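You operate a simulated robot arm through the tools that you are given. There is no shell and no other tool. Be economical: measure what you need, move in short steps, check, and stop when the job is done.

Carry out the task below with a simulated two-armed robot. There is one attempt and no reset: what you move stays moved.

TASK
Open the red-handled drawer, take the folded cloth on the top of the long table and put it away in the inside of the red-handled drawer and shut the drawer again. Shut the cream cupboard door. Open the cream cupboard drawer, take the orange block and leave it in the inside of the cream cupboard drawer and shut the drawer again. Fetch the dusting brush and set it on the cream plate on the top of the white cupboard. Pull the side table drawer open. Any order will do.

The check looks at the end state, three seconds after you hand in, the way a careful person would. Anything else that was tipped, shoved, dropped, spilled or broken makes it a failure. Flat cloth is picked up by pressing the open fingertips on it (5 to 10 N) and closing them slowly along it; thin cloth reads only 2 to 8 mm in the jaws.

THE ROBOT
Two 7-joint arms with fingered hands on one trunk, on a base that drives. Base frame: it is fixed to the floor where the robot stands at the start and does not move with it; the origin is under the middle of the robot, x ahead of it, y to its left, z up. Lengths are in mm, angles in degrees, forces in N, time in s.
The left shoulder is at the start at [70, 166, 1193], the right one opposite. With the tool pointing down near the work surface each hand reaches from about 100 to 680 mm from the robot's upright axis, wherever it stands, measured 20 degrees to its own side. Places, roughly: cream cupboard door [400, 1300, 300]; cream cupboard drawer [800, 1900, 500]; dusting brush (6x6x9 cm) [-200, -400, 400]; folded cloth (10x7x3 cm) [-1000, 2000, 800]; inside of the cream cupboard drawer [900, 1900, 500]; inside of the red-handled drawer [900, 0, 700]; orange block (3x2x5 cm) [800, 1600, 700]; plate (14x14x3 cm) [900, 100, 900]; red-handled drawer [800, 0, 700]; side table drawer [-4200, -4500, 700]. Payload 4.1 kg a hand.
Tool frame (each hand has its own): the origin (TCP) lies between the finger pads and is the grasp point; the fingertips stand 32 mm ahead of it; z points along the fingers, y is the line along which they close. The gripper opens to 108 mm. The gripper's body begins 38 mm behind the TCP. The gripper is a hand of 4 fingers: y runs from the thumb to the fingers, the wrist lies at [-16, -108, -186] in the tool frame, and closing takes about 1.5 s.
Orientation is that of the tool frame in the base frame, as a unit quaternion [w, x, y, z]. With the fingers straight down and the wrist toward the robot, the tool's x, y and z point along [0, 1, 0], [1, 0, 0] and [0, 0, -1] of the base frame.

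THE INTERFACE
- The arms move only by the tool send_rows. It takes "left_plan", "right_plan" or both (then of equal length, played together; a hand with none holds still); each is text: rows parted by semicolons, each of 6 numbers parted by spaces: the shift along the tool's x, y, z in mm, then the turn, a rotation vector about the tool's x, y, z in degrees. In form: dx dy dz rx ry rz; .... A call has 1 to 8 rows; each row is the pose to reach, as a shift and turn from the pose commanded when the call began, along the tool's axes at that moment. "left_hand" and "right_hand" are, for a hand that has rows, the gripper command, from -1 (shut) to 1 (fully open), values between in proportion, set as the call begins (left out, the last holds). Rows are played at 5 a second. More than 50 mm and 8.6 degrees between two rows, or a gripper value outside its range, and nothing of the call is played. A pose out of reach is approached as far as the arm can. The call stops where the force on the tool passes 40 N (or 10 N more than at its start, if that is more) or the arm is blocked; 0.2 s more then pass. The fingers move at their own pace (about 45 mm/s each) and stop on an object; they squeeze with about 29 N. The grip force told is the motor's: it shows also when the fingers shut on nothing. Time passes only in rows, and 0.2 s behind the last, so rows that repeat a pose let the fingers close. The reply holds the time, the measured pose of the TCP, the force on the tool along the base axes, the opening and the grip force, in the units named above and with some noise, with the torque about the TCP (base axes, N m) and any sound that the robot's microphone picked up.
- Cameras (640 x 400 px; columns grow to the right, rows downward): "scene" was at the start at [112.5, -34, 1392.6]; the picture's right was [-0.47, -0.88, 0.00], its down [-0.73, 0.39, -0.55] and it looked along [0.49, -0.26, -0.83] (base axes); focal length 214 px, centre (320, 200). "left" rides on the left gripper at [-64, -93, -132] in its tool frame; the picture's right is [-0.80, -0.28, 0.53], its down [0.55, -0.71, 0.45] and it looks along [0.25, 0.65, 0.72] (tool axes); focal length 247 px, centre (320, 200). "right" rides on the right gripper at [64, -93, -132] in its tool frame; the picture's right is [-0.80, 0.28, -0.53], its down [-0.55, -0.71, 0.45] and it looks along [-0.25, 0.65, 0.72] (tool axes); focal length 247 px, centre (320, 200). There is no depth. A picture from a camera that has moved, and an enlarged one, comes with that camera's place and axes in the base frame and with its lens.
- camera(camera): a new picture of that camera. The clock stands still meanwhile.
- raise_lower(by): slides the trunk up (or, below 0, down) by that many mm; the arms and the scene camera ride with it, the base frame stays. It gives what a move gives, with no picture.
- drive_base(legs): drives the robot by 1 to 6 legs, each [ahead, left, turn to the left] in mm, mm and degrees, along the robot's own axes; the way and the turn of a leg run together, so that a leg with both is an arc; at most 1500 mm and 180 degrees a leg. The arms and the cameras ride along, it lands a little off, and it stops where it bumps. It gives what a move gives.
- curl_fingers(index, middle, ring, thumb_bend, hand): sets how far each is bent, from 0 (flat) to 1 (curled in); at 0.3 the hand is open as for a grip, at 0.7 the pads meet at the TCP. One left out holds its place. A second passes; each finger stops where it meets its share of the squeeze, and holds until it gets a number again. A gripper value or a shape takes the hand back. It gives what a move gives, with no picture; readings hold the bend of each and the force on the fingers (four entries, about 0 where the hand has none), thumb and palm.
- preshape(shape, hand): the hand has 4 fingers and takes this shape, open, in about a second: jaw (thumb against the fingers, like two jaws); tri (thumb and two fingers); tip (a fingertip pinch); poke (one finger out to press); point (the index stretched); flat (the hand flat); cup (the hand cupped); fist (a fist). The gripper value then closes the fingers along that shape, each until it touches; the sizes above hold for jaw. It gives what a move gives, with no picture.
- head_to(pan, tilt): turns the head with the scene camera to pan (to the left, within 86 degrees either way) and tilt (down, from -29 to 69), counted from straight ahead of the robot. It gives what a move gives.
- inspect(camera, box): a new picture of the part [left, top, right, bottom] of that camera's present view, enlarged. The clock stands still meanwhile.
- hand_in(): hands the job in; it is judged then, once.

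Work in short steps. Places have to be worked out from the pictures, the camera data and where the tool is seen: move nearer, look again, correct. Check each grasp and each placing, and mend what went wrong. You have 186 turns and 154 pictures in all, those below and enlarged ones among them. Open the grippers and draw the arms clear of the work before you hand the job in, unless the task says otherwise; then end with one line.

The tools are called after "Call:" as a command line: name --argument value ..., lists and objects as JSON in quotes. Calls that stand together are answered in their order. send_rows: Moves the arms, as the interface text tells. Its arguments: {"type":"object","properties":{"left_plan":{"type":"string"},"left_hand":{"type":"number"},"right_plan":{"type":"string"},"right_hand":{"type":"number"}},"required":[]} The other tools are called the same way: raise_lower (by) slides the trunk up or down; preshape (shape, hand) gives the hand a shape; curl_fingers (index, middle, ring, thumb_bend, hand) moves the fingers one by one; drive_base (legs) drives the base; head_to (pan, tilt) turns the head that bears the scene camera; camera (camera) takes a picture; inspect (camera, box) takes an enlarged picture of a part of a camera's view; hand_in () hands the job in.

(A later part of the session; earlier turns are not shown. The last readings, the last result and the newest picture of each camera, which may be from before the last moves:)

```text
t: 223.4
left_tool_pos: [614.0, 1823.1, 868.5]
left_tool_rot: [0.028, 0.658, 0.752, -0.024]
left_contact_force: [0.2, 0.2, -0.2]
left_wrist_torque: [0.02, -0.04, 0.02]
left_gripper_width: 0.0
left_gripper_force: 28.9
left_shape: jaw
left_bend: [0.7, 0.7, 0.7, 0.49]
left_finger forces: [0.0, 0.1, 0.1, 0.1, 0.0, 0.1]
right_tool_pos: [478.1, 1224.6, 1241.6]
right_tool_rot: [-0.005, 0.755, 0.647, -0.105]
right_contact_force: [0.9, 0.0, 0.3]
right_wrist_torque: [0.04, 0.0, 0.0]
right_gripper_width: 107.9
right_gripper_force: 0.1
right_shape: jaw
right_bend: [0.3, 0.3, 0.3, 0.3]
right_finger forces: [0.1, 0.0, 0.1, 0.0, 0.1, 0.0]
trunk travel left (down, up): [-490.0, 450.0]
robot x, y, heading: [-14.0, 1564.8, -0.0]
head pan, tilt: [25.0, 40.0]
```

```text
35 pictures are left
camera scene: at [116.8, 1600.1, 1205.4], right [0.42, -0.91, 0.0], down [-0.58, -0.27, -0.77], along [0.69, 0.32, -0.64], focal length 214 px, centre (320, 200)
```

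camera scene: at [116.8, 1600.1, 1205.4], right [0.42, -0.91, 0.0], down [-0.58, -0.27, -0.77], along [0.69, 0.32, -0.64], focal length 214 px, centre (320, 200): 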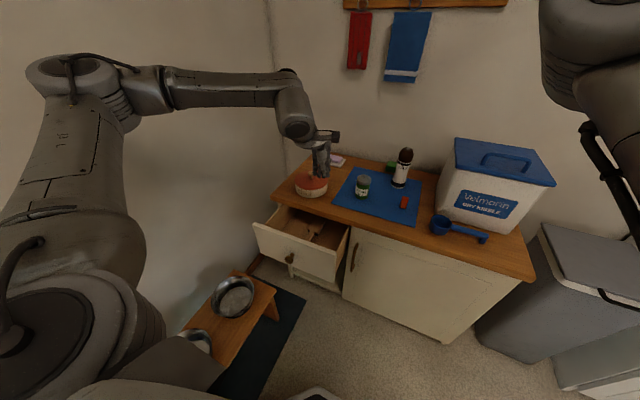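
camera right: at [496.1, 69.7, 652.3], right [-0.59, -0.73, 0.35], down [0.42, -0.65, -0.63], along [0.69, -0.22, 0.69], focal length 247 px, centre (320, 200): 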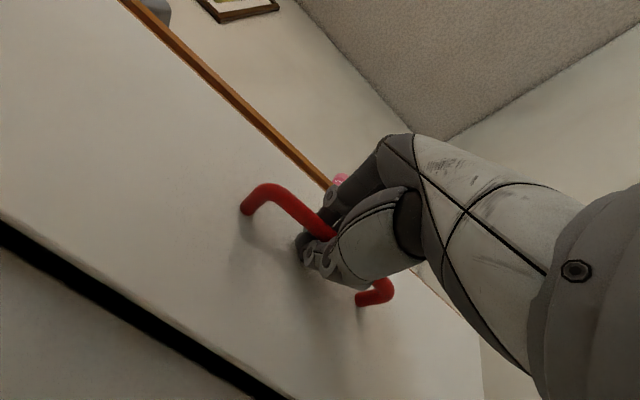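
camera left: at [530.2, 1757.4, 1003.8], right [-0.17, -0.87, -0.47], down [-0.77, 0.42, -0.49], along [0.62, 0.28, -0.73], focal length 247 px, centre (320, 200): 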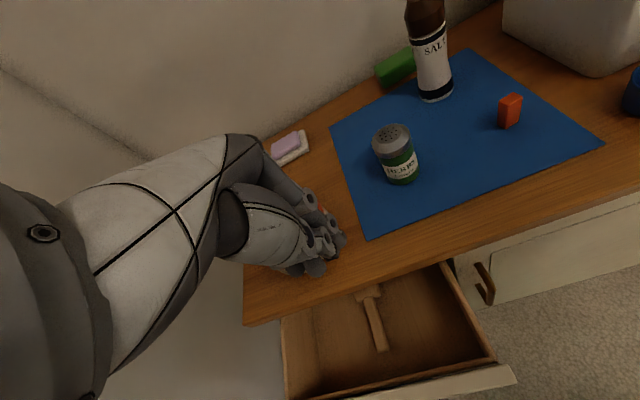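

Opening is ~116 mm (panel x≈530 to counter edge x≈646). Go down inside with closed fingers behind the panel to pull it further.

Call:
send_rows --left_plan "-14 -37 30 0 0 0; -14 -37 75 0 0 0; -14 -37 120 0 0 0; -14 -37 165 0 0 0; -14 -37 205 0 0 0; -14 -37 240 0 0 0; -14 -37 265 0 0 0"

Call:
camera --camera "left"

```text
t: 225.0
left_tool_pos: [583.7, 1786.9, 603.3]
left_tool_rot: [0.029, 0.657, 0.753, -0.025]
left_contact_force: [0.7, -1.1, 0.0]
left_wrist_torque: [-0.03, 0.01, 0.01]
left_gripper_width: 0.1
left_gripper_force: 28.9
left_shape: jaw
left_bend: [0.7, 0.7, 0.7, 0.49]
left_finger forces: [0.1, 0.0, 0.2, 0.0, 0.0, 0.0]
right_tool_pos: [477.3, 1225.5, 1241.6]
right_tool_rot: [-0.006, 0.755, 0.647, -0.104]
right_contact_force: [1.0, 0.3, -0.1]
right_wrist_torque: [0.01, 0.0, 0.02]
right_gripper_width: 108.2
right_gripper_force: 0.1
right_shape: jaw
right_bend: [0.3, 0.3, 0.3, 0.3]
right_finger forces: [0.0, 0.1, 0.0, 0.0, 0.0, 0.0]
trunk travel left (down, up): [-490.0, 450.0]
robot x, y, heading: [-13.2, 1561.8, 0.0]
head pan, tilt: [25.0, 40.0]
```

```text
34 pictures are left
camera left: at [499.5, 1719.9, 737.7], right [-0.17, -0.87, -0.47], down [-0.77, 0.42, -0.49], along [0.62, 0.28, -0.73], focal length 247 px, centre (320, 200)
```

left: 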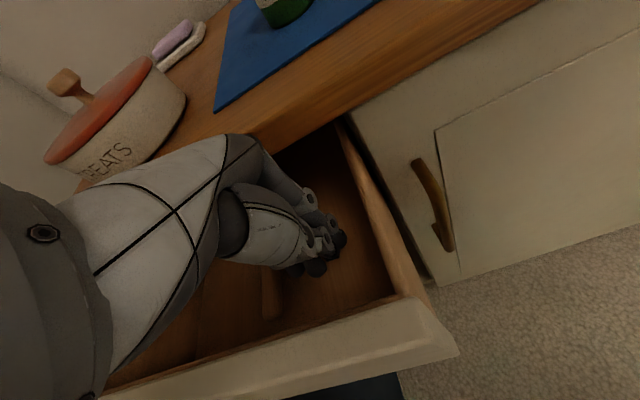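

Fingers are inside the drawer. Pull toward the robot.

Call:
send_rows --left_plan "3 -20 0 0 0 0; 5 -40 0 0 0 0; 8 -60 0 0 0 0; 10 -80 0 0 0 0; 13 -100 0 0 0 0; 16 -120 0 0 0 0; 18 -135 0 0 0 0"

Call:
camera --camera "left"

```text
t: 226.6
left_tool_pos: [444.4, 1786.7, 600.7]
left_tool_rot: [0.028, 0.658, 0.752, -0.024]
left_contact_force: [-0.1, -0.4, 0.2]
left_wrist_torque: [-0.01, -0.02, 0.0]
left_gripper_width: 0.1
left_gripper_force: 28.6
left_shape: jaw
left_bend: [0.7, 0.7, 0.7, 0.49]
left_finger forces: [0.0, 0.1, 0.1, 0.0, 0.1, 0.0]
right_tool_pos: [479.0, 1223.9, 1241.3]
right_tool_rot: [-0.006, 0.755, 0.647, -0.104]
right_contact_force: [-0.1, 0.5, -0.5]
right_wrist_torque: [0.0, 0.01, -0.03]
right_gripper_width: 108.0
right_gripper_force: 0.0
right_shape: jaw
right_bend: [0.3, 0.3, 0.3, 0.3]
right_finger forces: [0.1, 0.1, 0.1, 0.0, 0.0, 0.0]
trunk travel left (down, up): [-490.0, 450.0]
robot x, y, heading: [-7.4, 1567.9, 0.2]
head pan, tilt: [25.0, 40.0]
```

```text
33 pictures are left
camera left: at [360.4, 1720.8, 737.0], right [-0.17, -0.87, -0.47], down [-0.77, 0.42, -0.49], along [0.62, 0.28, -0.73], focal length 247 px, centre (320, 200)
```

left: 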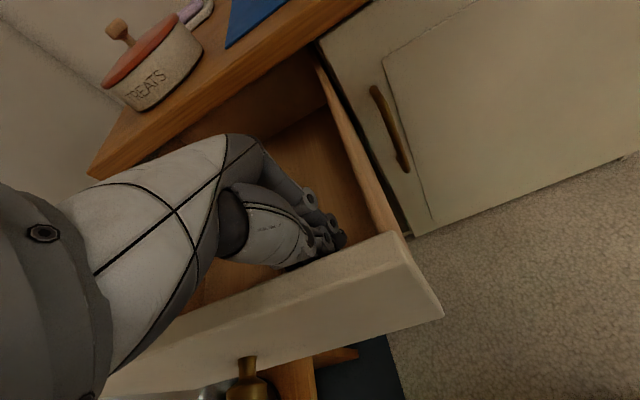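

Drawer is now out ~210 mm. Raise the hand and move the base so the left hand can reach the orange block.

Call:
send_rows --left_plan "0 0 -45 0 0 0; 0 0 -90 0 0 0; 0 0 -135 0 0 0; 0 0 -180 0 0 0; 0 0 -225 0 0 0; 0 0 -270 0 0 0"

Call:
drive_base --legs '[[0, -90, 0], [165, 0, 0]]'

Call:
send_rows --left_plan "-16 25 0 0 0 0; -32 50 0 0 0 0; -48 75 0 0 0 0; -64 100 0 0 0 0; -80 125 0 0 0 0; -96 150 0 0 0 0; -110 165 20 0 0 0" --left_hand 0.4

Call:
camera --camera "left"

Call:
camera --camera "scene"

```text
t: 228.0
left_tool_pos: [442.7, 1810.5, 873.4]
left_tool_rot: [0.029, 0.658, 0.752, -0.024]
left_contact_force: [-0.7, -0.9, -0.4]
left_wrist_torque: [-0.03, 0.01, 0.03]
left_gripper_width: 0.1
left_gripper_force: 28.9
left_shape: jaw
left_bend: [0.7, 0.7, 0.7, 0.49]
left_finger forces: [0.0, 0.1, 0.1, 0.0, 0.0, 0.1]
right_tool_pos: [476.9, 1224.5, 1242.3]
right_tool_rot: [-0.006, 0.755, 0.648, -0.104]
right_contact_force: [-0.8, 0.0, 0.3]
right_wrist_torque: [0.03, -0.03, 0.02]
right_gripper_width: 108.0
right_gripper_force: 0.1
right_shape: jaw
right_bend: [0.3, 0.3, 0.3, 0.3]
right_finger forces: [0.0, 0.0, 0.1, 0.0, 0.1, 0.1]
trunk travel left (down, up): [-490.0, 450.0]
robot x, y, heading: [-10.2, 1564.6, 0.1]
head pan, tilt: [25.0, 40.0]
```

```text
t: 230.2
left_tool_pos: [611.1, 1717.8, 871.6]
left_tool_rot: [0.028, 0.659, 0.751, -0.024]
left_contact_force: [0.4, 0.5, 0.1]
left_wrist_torque: [0.01, -0.01, -0.02]
left_gripper_width: 0.0
left_gripper_force: 29.1
left_shape: jaw
left_bend: [0.7, 0.7, 0.7, 0.49]
left_finger forces: [0.1, 0.0, 0.0, 0.0, 0.0, 0.1]
right_tool_pos: [643.4, 1133.1, 1240.5]
right_tool_rot: [-0.007, 0.756, 0.646, -0.106]
right_contact_force: [-0.4, 0.2, 0.0]
right_wrist_torque: [-0.03, 0.01, 0.01]
right_gripper_width: 107.9
right_gripper_force: 0.1
right_shape: jaw
right_bend: [0.3, 0.3, 0.3, 0.3]
right_finger forces: [0.0, 0.0, 0.0, 0.0, 0.1, 0.0]
trunk travel left (down, up): [-490.0, 450.0]
robot x, y, heading: [154.1, 1474.7, -0.4]
head pan, tilt: [25.0, 40.0]
```

```text
t: 231.8
left_tool_pos: [787.0, 1629.2, 860.4]
left_tool_rot: [0.029, 0.66, 0.751, -0.025]
left_contact_force: [0.2, -0.1, 0.2]
left_wrist_torque: [0.02, 0.0, -0.02]
left_gripper_width: 75.5
left_gripper_force: 0.0
left_shape: jaw
left_bend: [0.27, 0.38, 0.35, 0.61]
left_finger forces: [0.0, 0.0, 0.0, 0.0, 0.0, 0.1]
right_tool_pos: [644.5, 1131.5, 1239.7]
right_tool_rot: [-0.007, 0.756, 0.646, -0.105]
right_contact_force: [-0.1, 0.9, -0.5]
right_wrist_torque: [0.03, 0.01, 0.01]
right_gripper_width: 107.9
right_gripper_force: 0.0
right_shape: jaw
right_bend: [0.3, 0.3, 0.3, 0.3]
right_finger forces: [0.0, 0.0, 0.1, 0.1, 0.0, 0.0]
trunk travel left (down, up): [-490.0, 450.0]
robot x, y, heading: [154.2, 1475.4, -0.3]
head pan, tilt: [25.0, 40.0]
```

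```text
32 pictures are left
camera left: at [702.0, 1562.3, 996.4], right [-0.17, -0.86, -0.47], down [-0.77, 0.42, -0.49], along [0.62, 0.28, -0.73], focal length 247 px, centre (320, 200)
```

left: 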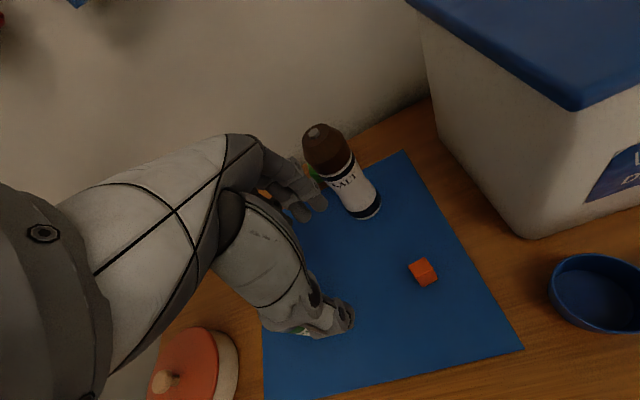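

```text
31 pictures are left
camera scene: at [284.2, 1509.5, 1205.3], right [0.42, -0.91, 0.0], down [-0.58, -0.27, -0.77], along [0.69, 0.32, -0.64], focal length 214 px, centre (320, 200)
```

scene: 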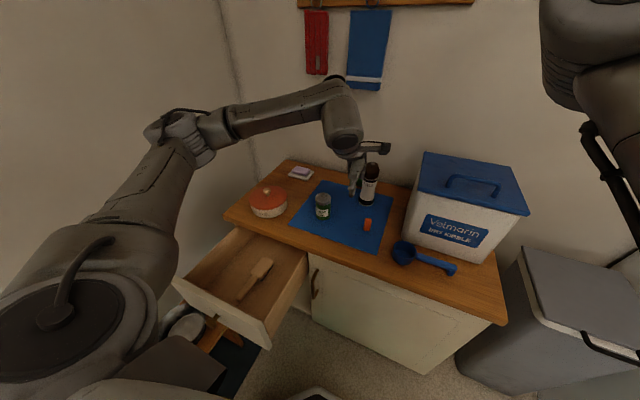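

Block at (797,1574). Align laterally, then lower to z≈740 and check.

Call:
send_rows --left_plan "-22 1 0 0 0 0; -44 2 10 0 0 0; -44 2 45 0 0 0; -44 2 80 0 0 0; -44 2 115 0 0 0"

Call:
camera --camera "left"

```text
t: 232.9
left_tool_pos: [795.4, 1576.5, 748.7]
left_tool_rot: [0.029, 0.659, 0.751, -0.024]
left_contact_force: [0.3, 0.1, 0.3]
left_wrist_torque: [0.02, -0.01, 0.0]
left_gripper_width: 75.5
left_gripper_force: 0.1
left_shape: jaw
left_bend: [0.27, 0.38, 0.35, 0.61]
left_finger forces: [0.1, 0.0, 0.0, 0.0, 0.0, 0.0]
right_tool_pos: [643.8, 1132.8, 1241.3]
right_tool_rot: [-0.005, 0.756, 0.646, -0.105]
right_contact_force: [0.5, 0.3, -0.2]
right_wrist_torque: [0.0, 0.01, -0.01]
right_gripper_width: 107.7
right_gripper_force: 0.1
right_shape: jaw
right_bend: [0.3, 0.3, 0.3, 0.3]
right_finger forces: [0.0, 0.0, 0.1, 0.0, 0.1, 0.0]
trunk travel left (down, up): [-490.0, 450.0]
robot x, y, heading: [153.5, 1477.3, 0.0]
head pan, tilt: [25.0, 40.0]
```

```text
30 pictures are left
camera left: at [711.1, 1511.2, 884.9], right [-0.17, -0.86, -0.47], down [-0.77, 0.42, -0.49], along [0.62, 0.28, -0.73], focal length 247 px, centre (320, 200)
```

left: 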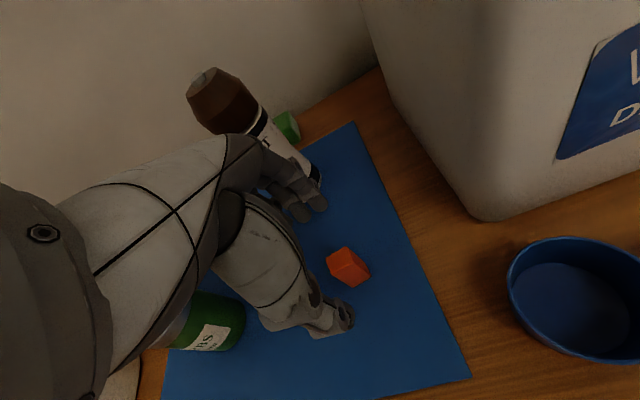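

Block lies right under the TCP. Lower the remaining ~52 mm and close.

Call:
send_rows --left_plan "2 0 20 0 0 0; 3 0 40 0 0 0; 4 0 52 0 0 0"

Call:
send_rows --left_plan "0 0 0 0 0 0; 0 0 0 0 0 0; 0 0 0 0 0 0; 0 0 0 0 0 0; 0 0 0 0 0 0; 0 0 0 0 0 0" --left_hand -1

Call:
camera --camera "left"

```text
t: 233.8
left_tool_pos: [797.8, 1576.5, 697.2]
left_tool_rot: [0.029, 0.659, 0.751, -0.024]
left_contact_force: [0.4, -0.7, 0.1]
left_wrist_torque: [0.03, -0.01, -0.02]
left_gripper_width: 75.6
left_gripper_force: 0.1
left_shape: jaw
left_bend: [0.27, 0.38, 0.35, 0.61]
left_finger forces: [0.0, 0.3, 0.0, 0.0, 0.1, 0.0]
right_tool_pos: [642.7, 1133.2, 1240.9]
right_tool_rot: [-0.006, 0.756, 0.646, -0.104]
right_contact_force: [0.3, 0.7, 0.9]
right_wrist_torque: [0.02, -0.04, -0.01]
right_gripper_width: 107.9
right_gripper_force: 0.1
right_shape: jaw
right_bend: [0.3, 0.3, 0.3, 0.3]
right_finger forces: [0.0, 0.0, 0.0, 0.0, 0.0, 0.1]
trunk travel left (down, up): [-490.0, 450.0]
robot x, y, heading: [154.6, 1473.6, -0.2]
head pan, tilt: [25.0, 40.0]
```

```text
t: 235.2
left_tool_pos: [796.6, 1577.6, 697.6]
left_tool_rot: [0.029, 0.659, 0.751, -0.024]
left_contact_force: [0.2, -0.4, 0.0]
left_wrist_torque: [0.06, -0.03, 0.0]
left_gripper_width: 12.0
left_gripper_force: 29.3
left_shape: jaw
left_bend: [0.72, 0.63, 0.7, 0.74]
left_finger forces: [15.2, 9.3, 0.1, 0.0, 24.6, 0.0]
right_tool_pos: [642.9, 1132.0, 1240.9]
right_tool_rot: [-0.006, 0.756, 0.646, -0.105]
right_contact_force: [-0.8, 0.4, 0.0]
right_wrist_torque: [0.04, -0.03, -0.03]
right_gripper_width: 107.8
right_gripper_force: 0.0
right_shape: jaw
right_bend: [0.3, 0.3, 0.3, 0.3]
right_finger forces: [0.1, 0.0, 0.0, 0.0, 0.0, 0.0]
trunk travel left (down, up): [-490.0, 450.0]
robot x, y, heading: [158.0, 1476.2, -0.4]
head pan, tilt: [25.0, 40.0]
```

```text
29 pictures are left
camera left: at [712.4, 1510.9, 833.6], right [-0.17, -0.86, -0.47], down [-0.77, 0.42, -0.49], along [0.62, 0.28, -0.73], focal length 247 px, centre (320, 200)
```

left: 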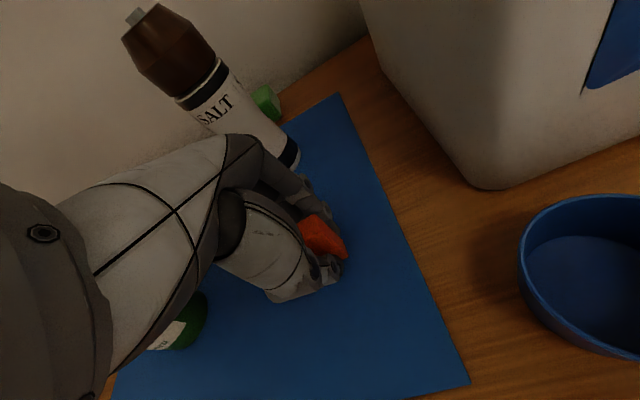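

Block is gripped. Lift, drive back, and go over the drawer.

Call:
send_rows --left_plan "0 0 -15 0 0 0; 0 0 -45 0 0 0; 0 0 -85 0 0 0; 0 0 -125 0 0 0; 0 0 -165 0 0 0; 0 0 -190 0 0 0"

Call:
drive_base --legs '[[-200, 0, 0.3], [0, 90, 0]]'

Call:
send_rows --left_plan "25 -12 0 0 0 0; 50 -24 0 0 0 0; 75 -36 0 0 0 0; 100 -48 20 0 0 0; 120 -55 60 0 0 0"

Call:
camera --camera "left"

Call:
camera --camera "scene"

```text
t: 236.6
left_tool_pos: [796.0, 1591.3, 887.3]
left_tool_rot: [0.029, 0.66, 0.751, -0.023]
left_contact_force: [-0.1, -0.1, 1.5]
left_wrist_torque: [0.0, 0.0, -0.02]
left_gripper_width: 12.4
left_gripper_force: 29.1
left_shape: jaw
left_bend: [0.72, 0.63, 0.7, 0.74]
left_finger forces: [15.1, 9.5, 0.0, 0.1, 24.6, 0.0]
right_tool_pos: [642.9, 1133.3, 1241.3]
right_tool_rot: [-0.006, 0.756, 0.646, -0.105]
right_contact_force: [-0.8, 0.2, 0.3]
right_wrist_torque: [0.02, -0.01, -0.02]
right_gripper_width: 107.7
right_gripper_force: 0.0
right_shape: jaw
right_bend: [0.3, 0.3, 0.3, 0.3]
right_finger forces: [0.0, 0.0, 0.1, 0.1, 0.0, 0.0]
trunk travel left (down, up): [-490.0, 450.0]
robot x, y, heading: [157.1, 1472.1, -0.1]
head pan, tilt: [25.0, 40.0]
```

```text
t: 238.9
left_tool_pos: [587.7, 1686.7, 887.0]
left_tool_rot: [0.029, 0.656, 0.754, -0.024]
left_contact_force: [0.2, -0.1, -0.7]
left_wrist_torque: [-0.02, 0.01, -0.02]
left_gripper_width: 12.4
left_gripper_force: 28.9
left_shape: jaw
left_bend: [0.72, 0.63, 0.7, 0.74]
left_finger forces: [15.0, 9.5, 0.1, 0.1, 24.8, 0.0]
right_tool_pos: [440.2, 1226.6, 1241.4]
right_tool_rot: [-0.006, 0.754, 0.648, -0.106]
right_contact_force: [-0.4, 1.5, -1.4]
right_wrist_torque: [-0.02, 0.0, 0.01]
right_gripper_width: 107.9
right_gripper_force: 0.1
right_shape: jaw
right_bend: [0.3, 0.3, 0.3, 0.3]
right_finger forces: [0.1, 0.1, 0.1, 0.0, 0.1, 0.0]
trunk travel left (down, up): [-490.0, 450.0]
robot x, y, heading: [-54.8, 1566.3, 0.2]
head pan, tilt: [25.0, 40.0]
```

```text
t: 240.1
left_tool_pos: [517.6, 1792.3, 818.2]
left_tool_rot: [0.029, 0.656, 0.754, -0.025]
left_contact_force: [0.5, -0.5, -0.9]
left_wrist_torque: [-0.01, -0.02, 0.03]
left_gripper_width: 12.3
left_gripper_force: 29.3
left_shape: jaw
left_bend: [0.72, 0.63, 0.7, 0.74]
left_finger forces: [15.0, 9.6, 0.0, 0.0, 24.9, 0.0]
right_tool_pos: [440.5, 1226.0, 1241.8]
right_tool_rot: [-0.006, 0.754, 0.649, -0.105]
right_contact_force: [-0.2, 0.7, -0.5]
right_wrist_torque: [-0.07, 0.0, 0.0]
right_gripper_width: 107.8
right_gripper_force: 0.1
right_shape: jaw
right_bend: [0.3, 0.3, 0.3, 0.3]
right_finger forces: [0.0, 0.0, 0.0, 0.0, 0.0, 0.1]
trunk travel left (down, up): [-490.0, 450.0]
robot x, y, heading: [-52.6, 1561.7, 0.5]
head pan, tilt: [25.0, 40.0]
```

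```text
28 pictures are left
camera left: at [432.9, 1725.6, 953.9], right [-0.16, -0.87, -0.47], down [-0.77, 0.41, -0.49], along [0.62, 0.28, -0.73], focal length 247 px, centre (320, 200)
```

left: 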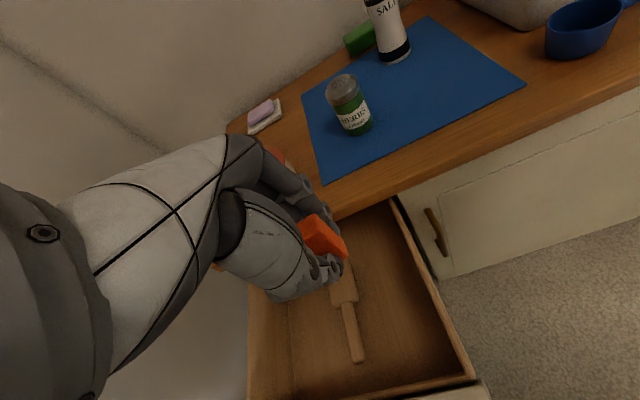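

```text
27 pictures are left
camera scene: at [76.8, 1600.6, 1205.4], right [0.43, -0.9, 0.0], down [-0.58, -0.28, -0.77], along [0.69, 0.33, -0.64], focal length 214 px, centre (320, 200)
```

scene: 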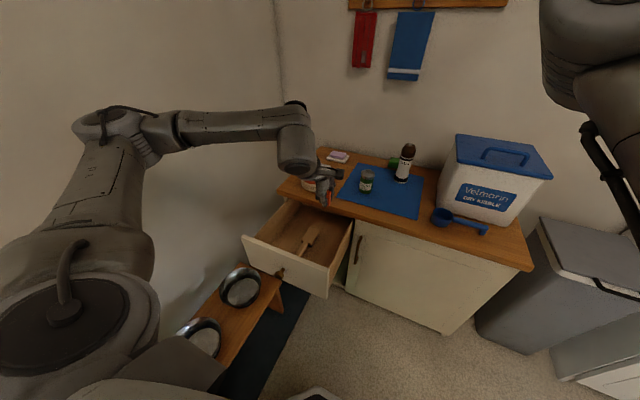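

Free space right of the wooden brush: target (517,1808). Lower there.

Call:
send_rows --left_plan "12 0 40 0 0 0; 25 0 80 0 0 0; 35 0 120 0 0 0; 35 0 160 0 0 0; 35 0 200 0 0 0; 35 0 235 0 0 0"

Call:
camera --camera "left"

```text
t: 241.5
left_tool_pos: [515.7, 1810.2, 581.0]
left_tool_rot: [0.029, 0.656, 0.754, -0.024]
left_contact_force: [-0.2, 0.3, -0.4]
left_wrist_torque: [0.0, 0.03, 0.02]
left_gripper_width: 12.2
left_gripper_force: 28.6
left_shape: jaw
left_bend: [0.72, 0.63, 0.7, 0.74]
left_finger forces: [14.9, 9.7, 0.0, 0.1, 24.8, 0.0]
right_tool_pos: [438.7, 1226.4, 1241.1]
right_tool_rot: [-0.006, 0.754, 0.649, -0.106]
right_contact_force: [-1.0, -0.4, 0.0]
right_wrist_torque: [0.03, -0.02, -0.01]
right_gripper_width: 107.8
right_gripper_force: 0.1
right_shape: jaw
right_bend: [0.3, 0.3, 0.3, 0.3]
right_finger forces: [0.1, 0.0, 0.0, 0.0, 0.0, 0.1]
trunk travel left (down, up): [-490.0, 450.0]
robot x, y, heading: [-50.3, 1564.7, 0.6]
head pan, tilt: [25.0, 40.0]
```

```text
26 pictures are left
camera left: at [431.8, 1742.1, 716.7], right [-0.16, -0.87, -0.47], down [-0.77, 0.41, -0.49], along [0.62, 0.28, -0.73], focal length 247 px, centre (320, 200)
```

left: 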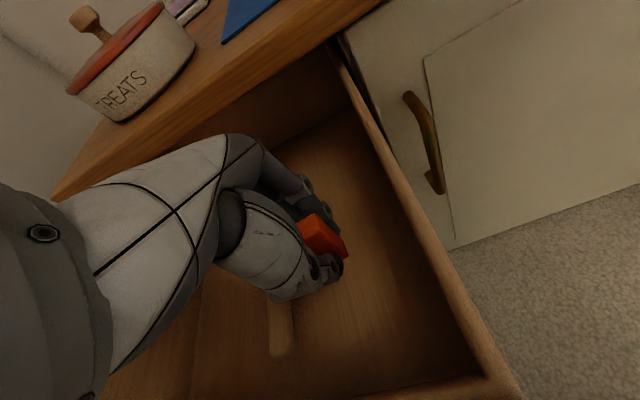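

Block is inside the drawer. Lower in small steps until contact, then release.

Call:
send_rows --left_plan "0 0 8 0 0 0; 0 0 16 0 0 0; 0 0 24 0 0 0; 0 0 32 0 0 0; 0 0 40 0 0 0; 0 0 48 0 0 0"

```text
t: 242.9
left_tool_pos: [515.8, 1805.6, 533.5]
left_tool_rot: [0.029, 0.656, 0.754, -0.024]
left_contact_force: [-0.1, 0.2, 0.9]
left_wrist_torque: [0.04, 0.03, 0.0]
left_gripper_width: 12.7
left_gripper_force: 28.9
left_shape: jaw
left_bend: [0.72, 0.63, 0.7, 0.74]
left_finger forces: [14.9, 9.8, 0.0, 0.0, 24.9, 0.0]
right_tool_pos: [439.4, 1224.1, 1240.9]
right_tool_rot: [-0.006, 0.754, 0.648, -0.105]
right_contact_force: [0.4, 0.0, 0.5]
right_wrist_torque: [0.0, 0.01, -0.02]
right_gripper_width: 108.0
right_gripper_force: 0.1
right_shape: jaw
right_bend: [0.3, 0.3, 0.3, 0.3]
right_finger forces: [0.1, 0.0, 0.0, 0.0, 0.0, 0.0]
trunk travel left (down, up): [-490.0, 450.0]
robot x, y, heading: [-51.4, 1567.2, 0.3]
head pan, tilt: [25.0, 40.0]
```

Call:
send_rows --left_plan "0 0 6 0 0 0; 0 0 12 0 0 0; 0 0 18 0 0 0; 0 0 24 0 0 0; 0 0 30 0 0 0"

Call:
camera --camera "left"

```text
t: 244.1
left_tool_pos: [522.5, 1804.6, 513.0]
left_tool_rot: [0.035, 0.656, 0.754, -0.019]
left_contact_force: [-0.6, 2.7, 28.4]
left_wrist_torque: [0.24, 1.51, -0.06]
left_gripper_width: 13.5
left_gripper_force: 28.8
left_shape: jaw
left_bend: [0.72, 0.63, 0.7, 0.74]
left_finger forces: [15.7, 14.9, 0.0, 0.0, 31.9, 0.0]
right_tool_pos: [437.6, 1225.3, 1242.3]
right_tool_rot: [-0.006, 0.753, 0.649, -0.104]
right_contact_force: [0.2, 0.4, 0.4]
right_wrist_torque: [-0.02, 0.04, 0.01]
right_gripper_width: 108.2
right_gripper_force: 0.0
right_shape: jaw
right_bend: [0.3, 0.3, 0.3, 0.3]
right_finger forces: [0.0, 0.1, 0.0, 0.0, 0.1, 0.0]
trunk travel left (down, up): [-490.0, 450.0]
robot x, y, heading: [-51.0, 1567.8, 0.1]
head pan, tilt: [25.0, 40.0]
stopped in row 5 (left hand): the force on the tool passed its limit (the readings are from after the stop); the commanded pose is now the measured one
```

```text
25 pictures are left
camera left: at [435.4, 1737.1, 647.7], right [-0.16, -0.87, -0.47], down [-0.76, 0.41, -0.5], along [0.63, 0.28, -0.73], focal length 247 px, centre (320, 200)
```

left: 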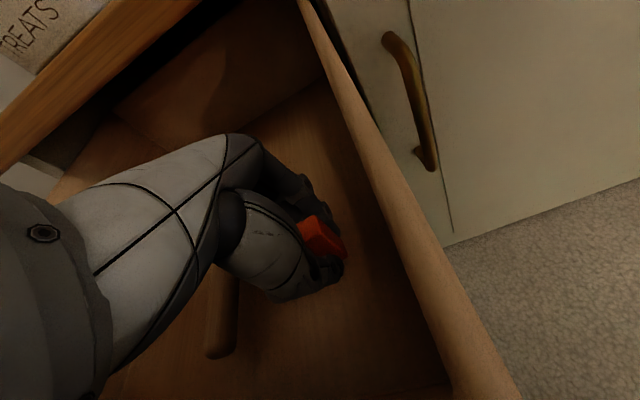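

Contact with the drawer floor. Ease up 4 mm, open, and rise.

Call:
send_rows --left_plan "0 0 -4 0 0 0; 0 0 -4 0 0 0; 0 0 -4 0 0 0; 0 0 -4 0 0 0; 0 0 -4 0 0 0" --left_hand 0.2

Call:
send_rows --left_plan "0 0 -25 0 0 0; 0 0 -65 0 0 0; 0 0 -110 0 0 0; 0 0 -155 0 0 0; 0 0 -200 0 0 0; 0 0 -245 0 0 0; 0 0 -290 0 0 0"

Call:
camera --camera "left"

```text
t: 245.3
left_tool_pos: [520.0, 1804.9, 512.6]
left_tool_rot: [0.032, 0.656, 0.754, -0.022]
left_contact_force: [-1.2, 0.2, 2.9]
left_wrist_torque: [0.03, -0.05, 0.02]
left_gripper_width: 63.5
left_gripper_force: 0.0
left_shape: jaw
left_bend: [0.28, 0.42, 0.38, 0.67]
left_finger forces: [0.0, 2.5, 0.0, 0.1, 0.1, 0.1]
right_tool_pos: [438.7, 1225.2, 1242.3]
right_tool_rot: [-0.005, 0.754, 0.649, -0.105]
right_contact_force: [-0.7, 0.2, -1.1]
right_wrist_torque: [0.03, -0.03, 0.03]
right_gripper_width: 107.8
right_gripper_force: 0.1
right_shape: jaw
right_bend: [0.3, 0.3, 0.3, 0.3]
right_finger forces: [0.0, 0.0, 0.0, 0.0, 0.0, 0.0]
trunk travel left (down, up): [-490.0, 450.0]
robot x, y, heading: [-48.6, 1561.9, 0.2]
head pan, tilt: [25.0, 40.0]
```

```text
t: 246.9
left_tool_pos: [510.9, 1826.9, 802.9]
left_tool_rot: [0.033, 0.657, 0.753, -0.022]
left_contact_force: [-0.1, 0.8, 0.7]
left_wrist_torque: [0.0, -0.01, -0.01]
left_gripper_width: 64.3
left_gripper_force: 0.0
left_shape: jaw
left_bend: [0.28, 0.41, 0.38, 0.67]
left_finger forces: [0.0, 0.1, 0.0, 0.0, 0.1, 0.0]
right_tool_pos: [439.2, 1225.2, 1241.3]
right_tool_rot: [-0.006, 0.753, 0.65, -0.104]
right_contact_force: [0.1, -0.3, -0.8]
right_wrist_torque: [-0.01, 0.0, 0.02]
right_gripper_width: 108.0
right_gripper_force: 0.0
right_shape: jaw
right_bend: [0.3, 0.3, 0.3, 0.3]
right_finger forces: [0.1, 0.1, 0.0, 0.0, 0.0, 0.0]
trunk travel left (down, up): [-490.0, 450.0]
robot x, y, heading: [-52.1, 1564.2, 0.2]
head pan, tilt: [25.0, 40.0]
```

```text
24 pictures are left
camera left: at [426.1, 1760.1, 937.6], right [-0.16, -0.87, -0.47], down [-0.77, 0.41, -0.5], along [0.62, 0.28, -0.73], focal length 247 px, centre (320, 200)
```

left: 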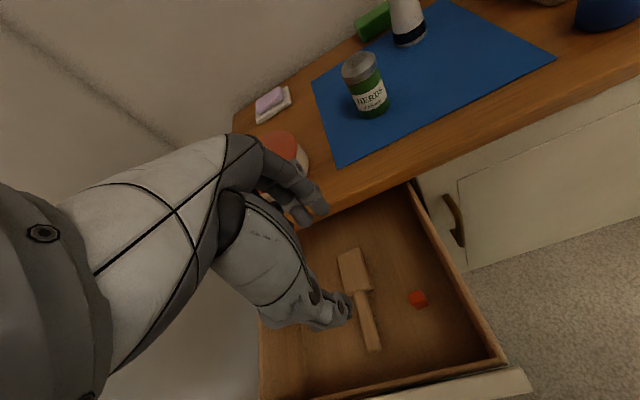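

Block stands in the drawer. Now shut it: bring the closed hand outside in front of the panel (y≈1810, right of the knob).

Call:
send_rows --left_plan "6 -45 0 0 0 0; 12 -90 0 0 0 0; 18 -135 0 0 0 0; 25 -182 0 0 0 0; 25 -190 45 0 0 0; 25 -190 90 0 0 0; 25 -190 135 0 0 0; 25 -190 180 0 0 0" --left_hand -1

Call:
send_rows --left_plan "0 0 40 0 0 0; 0 0 75 0 0 0"

Call:
camera --camera "scene"

Call:
camera --camera "left"

```text
t: 248.9
left_tool_pos: [352.0, 1806.1, 643.8]
left_tool_rot: [0.057, 0.666, 0.743, 0.009]
left_contact_force: [-0.5, 0.2, 0.3]
left_wrist_torque: [0.01, 0.03, 0.04]
left_gripper_width: 0.1
left_gripper_force: 28.7
left_shape: jaw
left_bend: [0.7, 0.7, 0.7, 0.49]
left_finger forces: [0.0, 0.0, 0.1, 0.0, 0.0, 0.1]
left hand out of reach, approached as far as the arm can: row 4, 5, 6, 7
right_tool_pos: [435.7, 1225.1, 1242.0]
right_tool_rot: [-0.005, 0.753, 0.649, -0.104]
right_contact_force: [0.1, -0.2, 1.3]
right_wrist_torque: [0.01, -0.04, -0.01]
right_gripper_width: 108.0
right_gripper_force: 0.0
right_shape: jaw
right_bend: [0.3, 0.3, 0.3, 0.3]
right_finger forces: [0.1, 0.0, 0.0, 0.0, 0.1, 0.0]
trunk travel left (down, up): [-490.0, 450.0]
robot x, y, heading: [-50.6, 1562.9, 0.2]
head pan, tilt: [25.0, 40.0]
stopped in row 8 (left hand): the arm was blocked; the commanded pose is now the measured one
```

```text
t: 249.5
left_tool_pos: [353.8, 1813.8, 586.9]
left_tool_rot: [0.055, 0.666, 0.744, 0.007]
left_contact_force: [0.1, 0.3, 0.7]
left_wrist_torque: [0.02, 0.0, 0.03]
left_gripper_width: 0.1
left_gripper_force: 29.0
left_shape: jaw
left_bend: [0.7, 0.7, 0.7, 0.49]
left_finger forces: [0.0, 0.1, 0.0, 0.0, 0.0, 0.0]
left hand out of reach, approached as far as the arm can: row 2
right_tool_pos: [439.1, 1225.7, 1240.2]
right_tool_rot: [-0.006, 0.753, 0.65, -0.107]
right_contact_force: [0.1, -0.2, 0.4]
right_wrist_torque: [0.03, -0.02, 0.02]
right_gripper_width: 107.9
right_gripper_force: 0.1
right_shape: jaw
right_bend: [0.3, 0.3, 0.3, 0.3]
right_finger forces: [0.1, 0.1, 0.0, 0.1, 0.0, 0.0]
trunk travel left (down, up): [-490.0, 450.0]
robot x, y, heading: [-47.3, 1562.1, 0.5]
head pan, tilt: [25.0, 40.0]
```

```text
23 pictures are left
camera scene: at [76.9, 1599.8, 1205.4], right [0.43, -0.9, 0.0], down [-0.58, -0.28, -0.77], along [0.69, 0.33, -0.64], focal length 214 px, centre (320, 200)
```

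scene: 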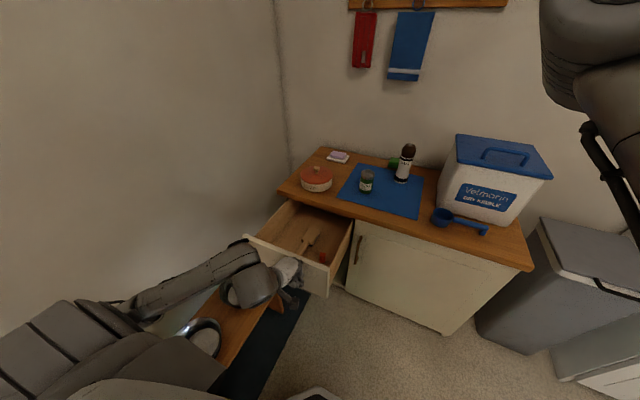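

```text
22 pictures are left
camera left: at [258.0, 1747.3, 714.8], right [-0.15, -0.86, -0.5], down [-0.72, 0.44, -0.54], along [0.68, 0.28, -0.68], focal length 247 px, centre (320, 200)
```

left: 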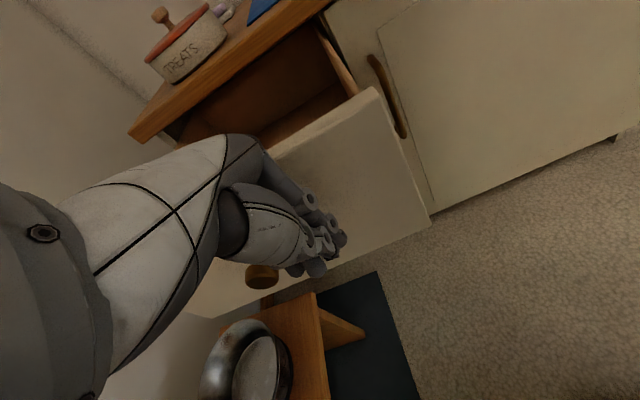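

Fist sits in front of the panel beside the knob. Push straight in (+x) with the arm.

Call:
send_rows --left_plan "-3 30 15 0 0 0; -6 60 25 0 0 0; -10 92 33 0 0 0; -13 124 36 0 0 0; -17 156 39 0 0 0; -20 188 42 0 0 0; -24 218 45 0 0 0"

Call:
camera --camera "left"

```text
t: 251.1
left_tool_pos: [576.9, 1813.8, 564.7]
left_tool_rot: [0.055, 0.666, 0.744, 0.007]
left_contact_force: [-0.3, 0.4, 0.1]
left_wrist_torque: [0.03, -0.01, -0.02]
left_gripper_width: 0.0
left_gripper_force: 28.7
left_shape: jaw
left_bend: [0.7, 0.7, 0.7, 0.49]
left_finger forces: [0.1, 0.1, 0.0, 0.1, 0.1, 0.1]
right_tool_pos: [440.7, 1226.1, 1241.0]
right_tool_rot: [-0.006, 0.753, 0.65, -0.105]
right_contact_force: [0.7, 0.0, 0.5]
right_wrist_torque: [0.02, 0.02, -0.02]
right_gripper_width: 108.1
right_gripper_force: 0.0
right_shape: jaw
right_bend: [0.3, 0.3, 0.3, 0.3]
right_finger forces: [0.1, 0.1, 0.1, 0.0, 0.0, 0.1]
trunk travel left (down, up): [-490.0, 450.0]
robot x, y, heading: [-49.3, 1562.6, 0.3]
head pan, tilt: [25.0, 40.0]
```

```text
21 pictures are left
camera left: at [480.6, 1746.5, 691.2], right [-0.15, -0.86, -0.5], down [-0.72, 0.44, -0.54], along [0.68, 0.28, -0.68], focal length 247 px, centre (320, 200)
```

left: 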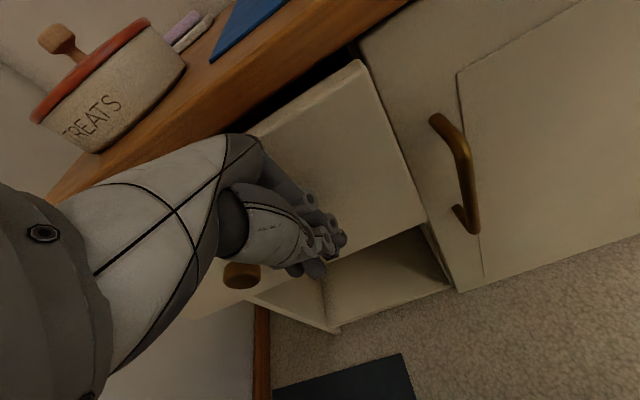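

Nearly in; keep pushing gently until it stops.

Call:
send_rows --left_plan "-1 10 4 0 0 0; -2 20 8 0 0 0; -3 30 12 0 0 0; -4 40 14 0 0 0; -5 50 15 0 0 0"

Call:
camera --camera "left"

```text
t: 252.2
left_tool_pos: [616.9, 1812.1, 552.3]
left_tool_rot: [0.052, 0.666, 0.744, 0.006]
left_contact_force: [-13.1, 0.3, 5.1]
left_wrist_torque: [0.1, -1.11, 0.31]
left_gripper_width: 0.0
left_gripper_force: 28.8
left_shape: jaw
left_bend: [0.7, 0.7, 0.7, 0.49]
left_finger forces: [0.0, 13.6, 0.1, 0.1, 0.0, 0.0]
right_tool_pos: [440.7, 1227.2, 1241.8]
right_tool_rot: [-0.006, 0.752, 0.65, -0.106]
right_contact_force: [0.6, 0.3, 0.4]
right_wrist_torque: [0.03, 0.02, 0.02]
right_gripper_width: 108.0
right_gripper_force: 0.2
right_shape: jaw
right_bend: [0.3, 0.3, 0.3, 0.3]
right_finger forces: [0.0, 0.0, 0.0, 0.0, 0.0, 0.0]
trunk travel left (down, up): [-490.0, 450.0]
robot x, y, heading: [-52.7, 1565.0, 0.5]
head pan, tilt: [25.0, 40.0]
stopped in row 5 (left hand): the force on the tool passed its limit (the readings are from after the stop); the commanded pose is now the measured one
```

```text
20 pictures are left
camera left: at [522.0, 1746.5, 680.0], right [-0.15, -0.86, -0.49], down [-0.72, 0.44, -0.54], along [0.68, 0.27, -0.68], focal length 247 px, centre (320, 200)
```

left: 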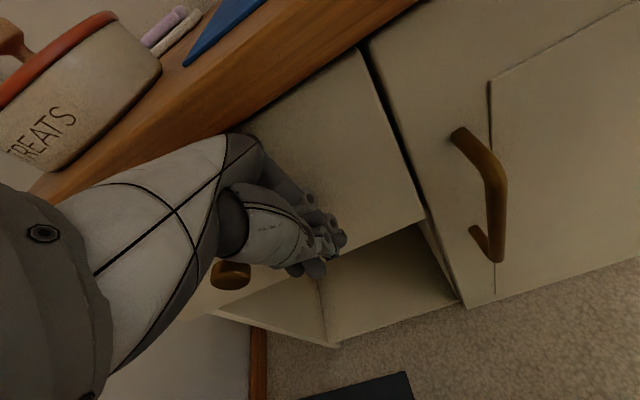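

Firm stop; panel looks flush. Withdraw and verify from the head camera.

Call:
send_rows --left_plan "0 -40 0 0 0 0; 0 -85 0 0 0 0; 0 -125 -15 0 0 0; 0 -135 -60 0 0 0; 0 -135 -105 0 0 0; 0 -135 -150 0 0 0; 0 -135 -195 0 0 0; 0 -135 -240 0 0 0" --left_hand 1

Call:
drive_base --legs '[[0, -300, 0]]'

Call:
head_to --pan 20 --tilt 35

Call:
camera --camera "scene"

```text
t: 254.0
left_tool_pos: [463.5, 1811.8, 781.4]
left_tool_rot: [0.052, 0.666, 0.744, 0.005]
left_contact_force: [0.2, -0.5, 0.5]
left_wrist_torque: [0.0, -0.03, 0.01]
left_gripper_width: 108.0
left_gripper_force: 0.1
left_shape: jaw
left_bend: [0.3, 0.3, 0.3, 0.3]
left_finger forces: [0.1, 0.0, 0.0, 0.0, 0.0, 0.0]
right_tool_pos: [440.0, 1226.9, 1241.1]
right_tool_rot: [-0.006, 0.753, 0.65, -0.105]
right_contact_force: [-0.9, -0.7, 0.4]
right_wrist_torque: [0.01, 0.01, -0.05]
right_gripper_width: 107.7
right_gripper_force: 0.1
right_shape: jaw
right_bend: [0.3, 0.3, 0.3, 0.3]
right_finger forces: [0.0, 0.0, 0.0, 0.1, 0.1, 0.1]
trunk travel left (down, up): [-490.0, 450.0]
robot x, y, heading: [-50.6, 1564.1, 0.3]
head pan, tilt: [25.0, 40.0]
```

```text
t: 256.1
left_tool_pos: [466.3, 1503.5, 781.0]
left_tool_rot: [0.052, 0.664, 0.746, 0.006]
left_contact_force: [-0.5, -1.2, 0.3]
left_wrist_torque: [0.01, -0.01, -0.01]
left_gripper_width: 108.4
left_gripper_force: 0.1
left_shape: jaw
left_bend: [0.3, 0.3, 0.3, 0.3]
left_finger forces: [0.0, 0.1, 0.1, 0.0, 0.0, 0.1]
right_tool_pos: [443.6, 918.1, 1242.2]
right_tool_rot: [-0.007, 0.751, 0.652, -0.105]
right_contact_force: [-0.5, -0.3, -0.1]
right_wrist_torque: [0.01, -0.02, -0.02]
right_gripper_width: 108.0
right_gripper_force: 0.0
right_shape: jaw
right_bend: [0.3, 0.3, 0.3, 0.3]
right_finger forces: [0.0, 0.0, 0.1, 0.1, 0.1, 0.1]
trunk travel left (down, up): [-490.0, 450.0]
robot x, y, heading: [-50.1, 1254.5, 0.3]
head pan, tilt: [25.0, 40.0]
```

```text
t: 256.7
left_tool_pos: [465.7, 1504.2, 780.5]
left_tool_rot: [0.053, 0.665, 0.745, 0.005]
left_contact_force: [-0.2, -0.2, 0.0]
left_wrist_torque: [0.01, 0.02, 0.01]
left_gripper_width: 107.9
left_gripper_force: 0.1
left_shape: jaw
left_bend: [0.3, 0.3, 0.3, 0.3]
left_finger forces: [0.0, 0.0, 0.0, 0.0, 0.0, 0.0]
right_tool_pos: [444.1, 919.4, 1240.1]
right_tool_rot: [-0.006, 0.751, 0.652, -0.106]
right_contact_force: [0.5, 0.0, -0.8]
right_wrist_torque: [0.02, 0.01, 0.02]
right_gripper_width: 107.9
right_gripper_force: 0.0
right_shape: jaw
right_bend: [0.3, 0.3, 0.3, 0.3]
right_finger forces: [0.0, 0.0, 0.0, 0.0, 0.0, 0.0]
trunk travel left (down, up): [-490.0, 450.0]
robot x, y, heading: [-49.1, 1256.0, 0.5]
head pan, tilt: [20.0, 35.0]
```

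```text
19 pictures are left
camera scene: at [84.7, 1285.7, 1212.9], right [0.35, -0.94, 0.0], down [-0.54, -0.2, -0.82], along [0.77, 0.29, -0.57], focal length 214 px, centre (320, 200)
```

scene: 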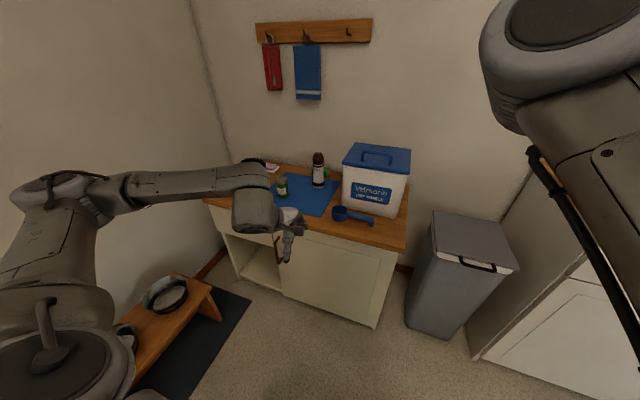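

All shut and tidy. Last: the side table drawer at about (-4200,-4500). Move into the open, turn toward it and look.

Call:
drive_base --legs '[[-400, -400, 0], [0, 0, -130]]'

Call:
raise_lower --by 200

Call:
head_to --pan 0 --tilt 12

Call:
camera --camera "scene"

```text
t: 265.3
left_tool_pos: [-578.2, 290.1, 781.1]
left_tool_rot: [0.027, 0.958, -0.282, -0.045]
left_contact_force: [0.4, 0.3, -0.4]
left_wrist_torque: [0.02, 0.01, 0.0]
left_gripper_width: 108.2
left_gripper_force: 0.0
left_shape: jaw
left_bend: [0.3, 0.3, 0.3, 0.3]
left_finger forces: [0.0, 0.0, 0.0, 0.0, 0.0, 0.0]
right_tool_pos: [-1018.3, 677.4, 1240.4]
right_tool_rot: [-0.098, 0.911, -0.399, -0.04]
right_contact_force: [0.5, -0.5, 0.5]
right_wrist_torque: [0.0, 0.01, -0.02]
right_gripper_width: 107.9
right_gripper_force: 0.1
right_shape: jaw
right_bend: [0.3, 0.3, 0.3, 0.3]
right_finger forces: [0.1, 0.1, 0.1, 0.1, 0.1, 0.0]
trunk travel left (down, up): [-490.0, 450.0]
robot x, y, heading: [-444.1, 844.8, -128.6]
head pan, tilt: [20.0, 35.0]
```

```text
t: 267.5
left_tool_pos: [-578.9, 289.4, 979.9]
left_tool_rot: [0.027, 0.958, -0.282, -0.045]
left_contact_force: [0.3, -0.2, 0.1]
left_wrist_torque: [0.0, -0.01, -0.02]
left_gripper_width: 108.0
left_gripper_force: 0.0
left_shape: jaw
left_bend: [0.3, 0.3, 0.3, 0.3]
left_finger forces: [0.0, 0.0, 0.0, 0.0, 0.1, 0.0]
right_tool_pos: [-1016.3, 676.7, 1440.1]
right_tool_rot: [-0.098, 0.91, -0.4, -0.04]
right_contact_force: [-1.0, 0.1, 0.6]
right_wrist_torque: [-0.01, 0.02, 0.01]
right_gripper_width: 107.7
right_gripper_force: 0.1
right_shape: jaw
right_bend: [0.3, 0.3, 0.3, 0.3]
right_finger forces: [0.0, 0.0, 0.0, 0.0, 0.1, 0.0]
trunk travel left (down, up): [-690.0, 250.0]
robot x, y, heading: [-448.6, 847.7, -128.7]
head pan, tilt: [20.0, 35.0]
```

```text
t: 268.4
left_tool_pos: [-577.6, 290.0, 980.2]
left_tool_rot: [0.026, 0.958, -0.282, -0.044]
left_contact_force: [0.1, -0.6, -0.5]
left_wrist_torque: [-0.02, 0.0, 0.03]
left_gripper_width: 107.8
left_gripper_force: 0.0
left_shape: jaw
left_bend: [0.3, 0.3, 0.3, 0.3]
left_finger forces: [0.0, 0.1, 0.1, 0.0, 0.0, 0.0]
right_tool_pos: [-1017.5, 677.4, 1441.4]
right_tool_rot: [-0.097, 0.91, -0.4, -0.04]
right_contact_force: [0.6, -0.6, 0.0]
right_wrist_torque: [0.05, -0.02, 0.03]
right_gripper_width: 107.8
right_gripper_force: 0.1
right_shape: jaw
right_bend: [0.3, 0.3, 0.3, 0.3]
right_finger forces: [0.0, 0.0, 0.0, 0.0, 0.0, 0.1]
trunk travel left (down, up): [-690.0, 250.0]
robot x, y, heading: [-444.3, 849.0, -128.9]
head pan, tilt: [0.0, 12.0]
```

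```text
18 pictures are left
camera scene: at [-535.4, 732.8, 1449.8], right [-0.78, 0.62, 0.0], down [0.13, 0.16, -0.98], along [-0.61, -0.76, -0.21], focal length 214 px, centre (320, 200)
```

scene: 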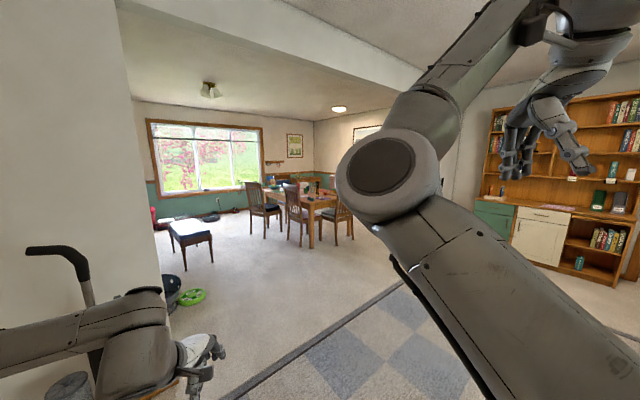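

Call:
inspect --camera "scene" --box '[150, 130, 370, 270]'

```text
2.86 times, centred on (260, 200) of scene
camera zoom: at [-535.4, 732.8, 1449.8], right [-0.78, 0.62, 0.0], down [0.13, 0.16, -0.98], along [-0.61, -0.76, -0.21], focal length 613 px, centre (491, 200)
```

zoom: 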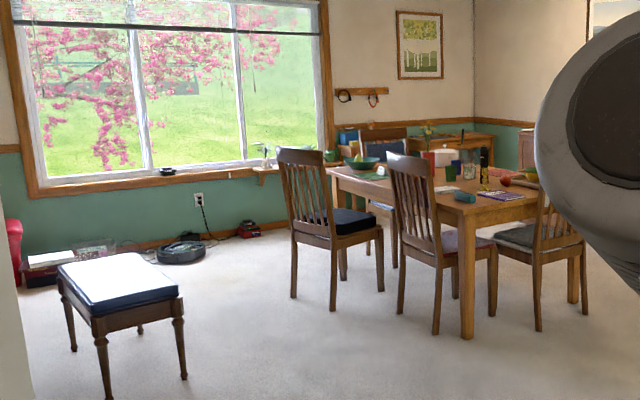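

The side table appears beyond the dining table by the far (window) wall, y≈-4880. I'll raise the trunk (arms above chair backs), and travel along the corridor x≈-1450 between bench and dining chairs.

Call:
raise_lower --by 240

Call:
drive_base --legs '[[0, 0, 38.9], [0, -1000, 0], [1500, 0, 0], [850, 0, 0]]'

Call:
head_to --pan -30 --tilt 20

Call:
camera --camera "scene"

```text
t: 270.9
left_tool_pos: [-578.0, 289.6, 1221.4]
left_tool_rot: [0.027, 0.958, -0.282, -0.045]
left_contact_force: [0.0, -0.1, 0.6]
left_wrist_torque: [0.05, -0.01, -0.01]
left_gripper_width: 108.1
left_gripper_force: 0.1
left_shape: jaw
left_bend: [0.3, 0.3, 0.3, 0.3]
left_finger forces: [0.0, 0.0, 0.0, 0.0, 0.0, 0.0]
right_tool_pos: [-1018.2, 676.5, 1680.3]
right_tool_rot: [-0.098, 0.91, -0.4, -0.04]
right_contact_force: [-0.5, 0.5, -0.8]
right_wrist_torque: [-0.02, -0.01, -0.05]
right_gripper_width: 107.8
right_gripper_force: 0.2
right_shape: jaw
right_bend: [0.3, 0.3, 0.3, 0.3]
right_finger forces: [0.0, 0.0, 0.0, 0.0, 0.0, 0.0]
trunk travel left (down, up): [-930.0, 10.0]
robot x, y, heading: [-445.5, 848.9, -129.0]
head pan, tilt: [0.0, 12.0]
```

```text
t: 288.9
left_tool_pos: [-1186.1, -2032.2, 1220.2]
left_tool_rot: [0.041, 0.997, 0.049, -0.033]
left_contact_force: [-0.1, -0.1, -0.1]
left_wrist_torque: [-0.04, 0.01, 0.03]
left_gripper_width: 108.0
left_gripper_force: 0.1
left_shape: jaw
left_bend: [0.3, 0.3, 0.3, 0.3]
left_finger forces: [0.1, 0.0, 0.0, 0.0, 0.0, 0.1]
right_tool_pos: [-1771.5, -1997.5, 1681.8]
right_tool_rot: [-0.079, 0.991, -0.08, -0.07]
right_contact_force: [-1.0, -0.5, -0.2]
right_wrist_torque: [-0.05, -0.04, 0.01]
right_gripper_width: 107.9
right_gripper_force: 0.0
right_shape: jaw
right_bend: [0.3, 0.3, 0.3, 0.3]
right_finger forces: [0.0, 0.0, 0.0, 0.1, 0.0, 0.1]
trunk travel left (down, up): [-930.0, 10.0]
robot x, y, heading: [-1430.1, -1517.2, -90.4]
head pan, tilt: [0.0, 12.0]
```

```text
t: 289.9
left_tool_pos: [-1185.5, -2033.4, 1219.7]
left_tool_rot: [0.04, 0.997, 0.049, -0.033]
left_contact_force: [0.0, 0.0, -0.5]
left_wrist_torque: [0.02, 0.0, 0.01]
left_gripper_width: 108.1
left_gripper_force: 0.0
left_shape: jaw
left_bend: [0.3, 0.3, 0.3, 0.3]
left_finger forces: [0.0, 0.0, 0.1, 0.1, 0.1, 0.0]
right_tool_pos: [-1770.7, -2000.0, 1679.7]
right_tool_rot: [-0.08, 0.991, -0.079, -0.07]
right_contact_force: [0.3, 0.3, 0.8]
right_wrist_torque: [0.0, -0.01, -0.04]
right_gripper_width: 107.8
right_gripper_force: 0.0
right_shape: jaw
right_bend: [0.3, 0.3, 0.3, 0.3]
right_finger forces: [0.0, 0.1, 0.0, 0.1, 0.0, 0.0]
trunk travel left (down, up): [-930.0, 10.0]
robot x, y, heading: [-1425.6, -1513.7, -90.6]
head pan, tilt: [-30.0, 20.0]
```

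```text
16 pictures are left
camera scene: at [-1474.2, -1646.0, 1676.8], right [-0.86, 0.5, 0.0], down [0.17, 0.3, -0.94], along [-0.47, -0.81, -0.34], focal length 214 px, centre (320, 200)
```

scene: 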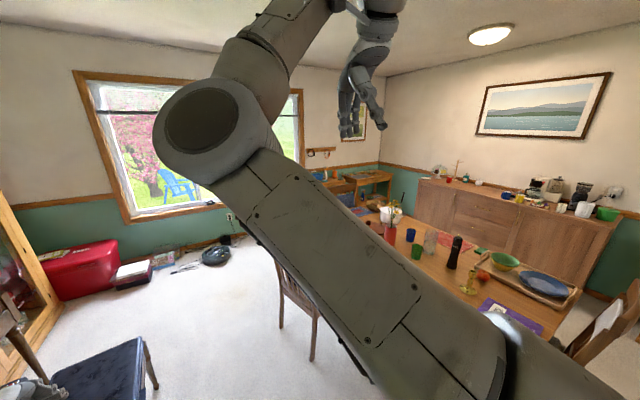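

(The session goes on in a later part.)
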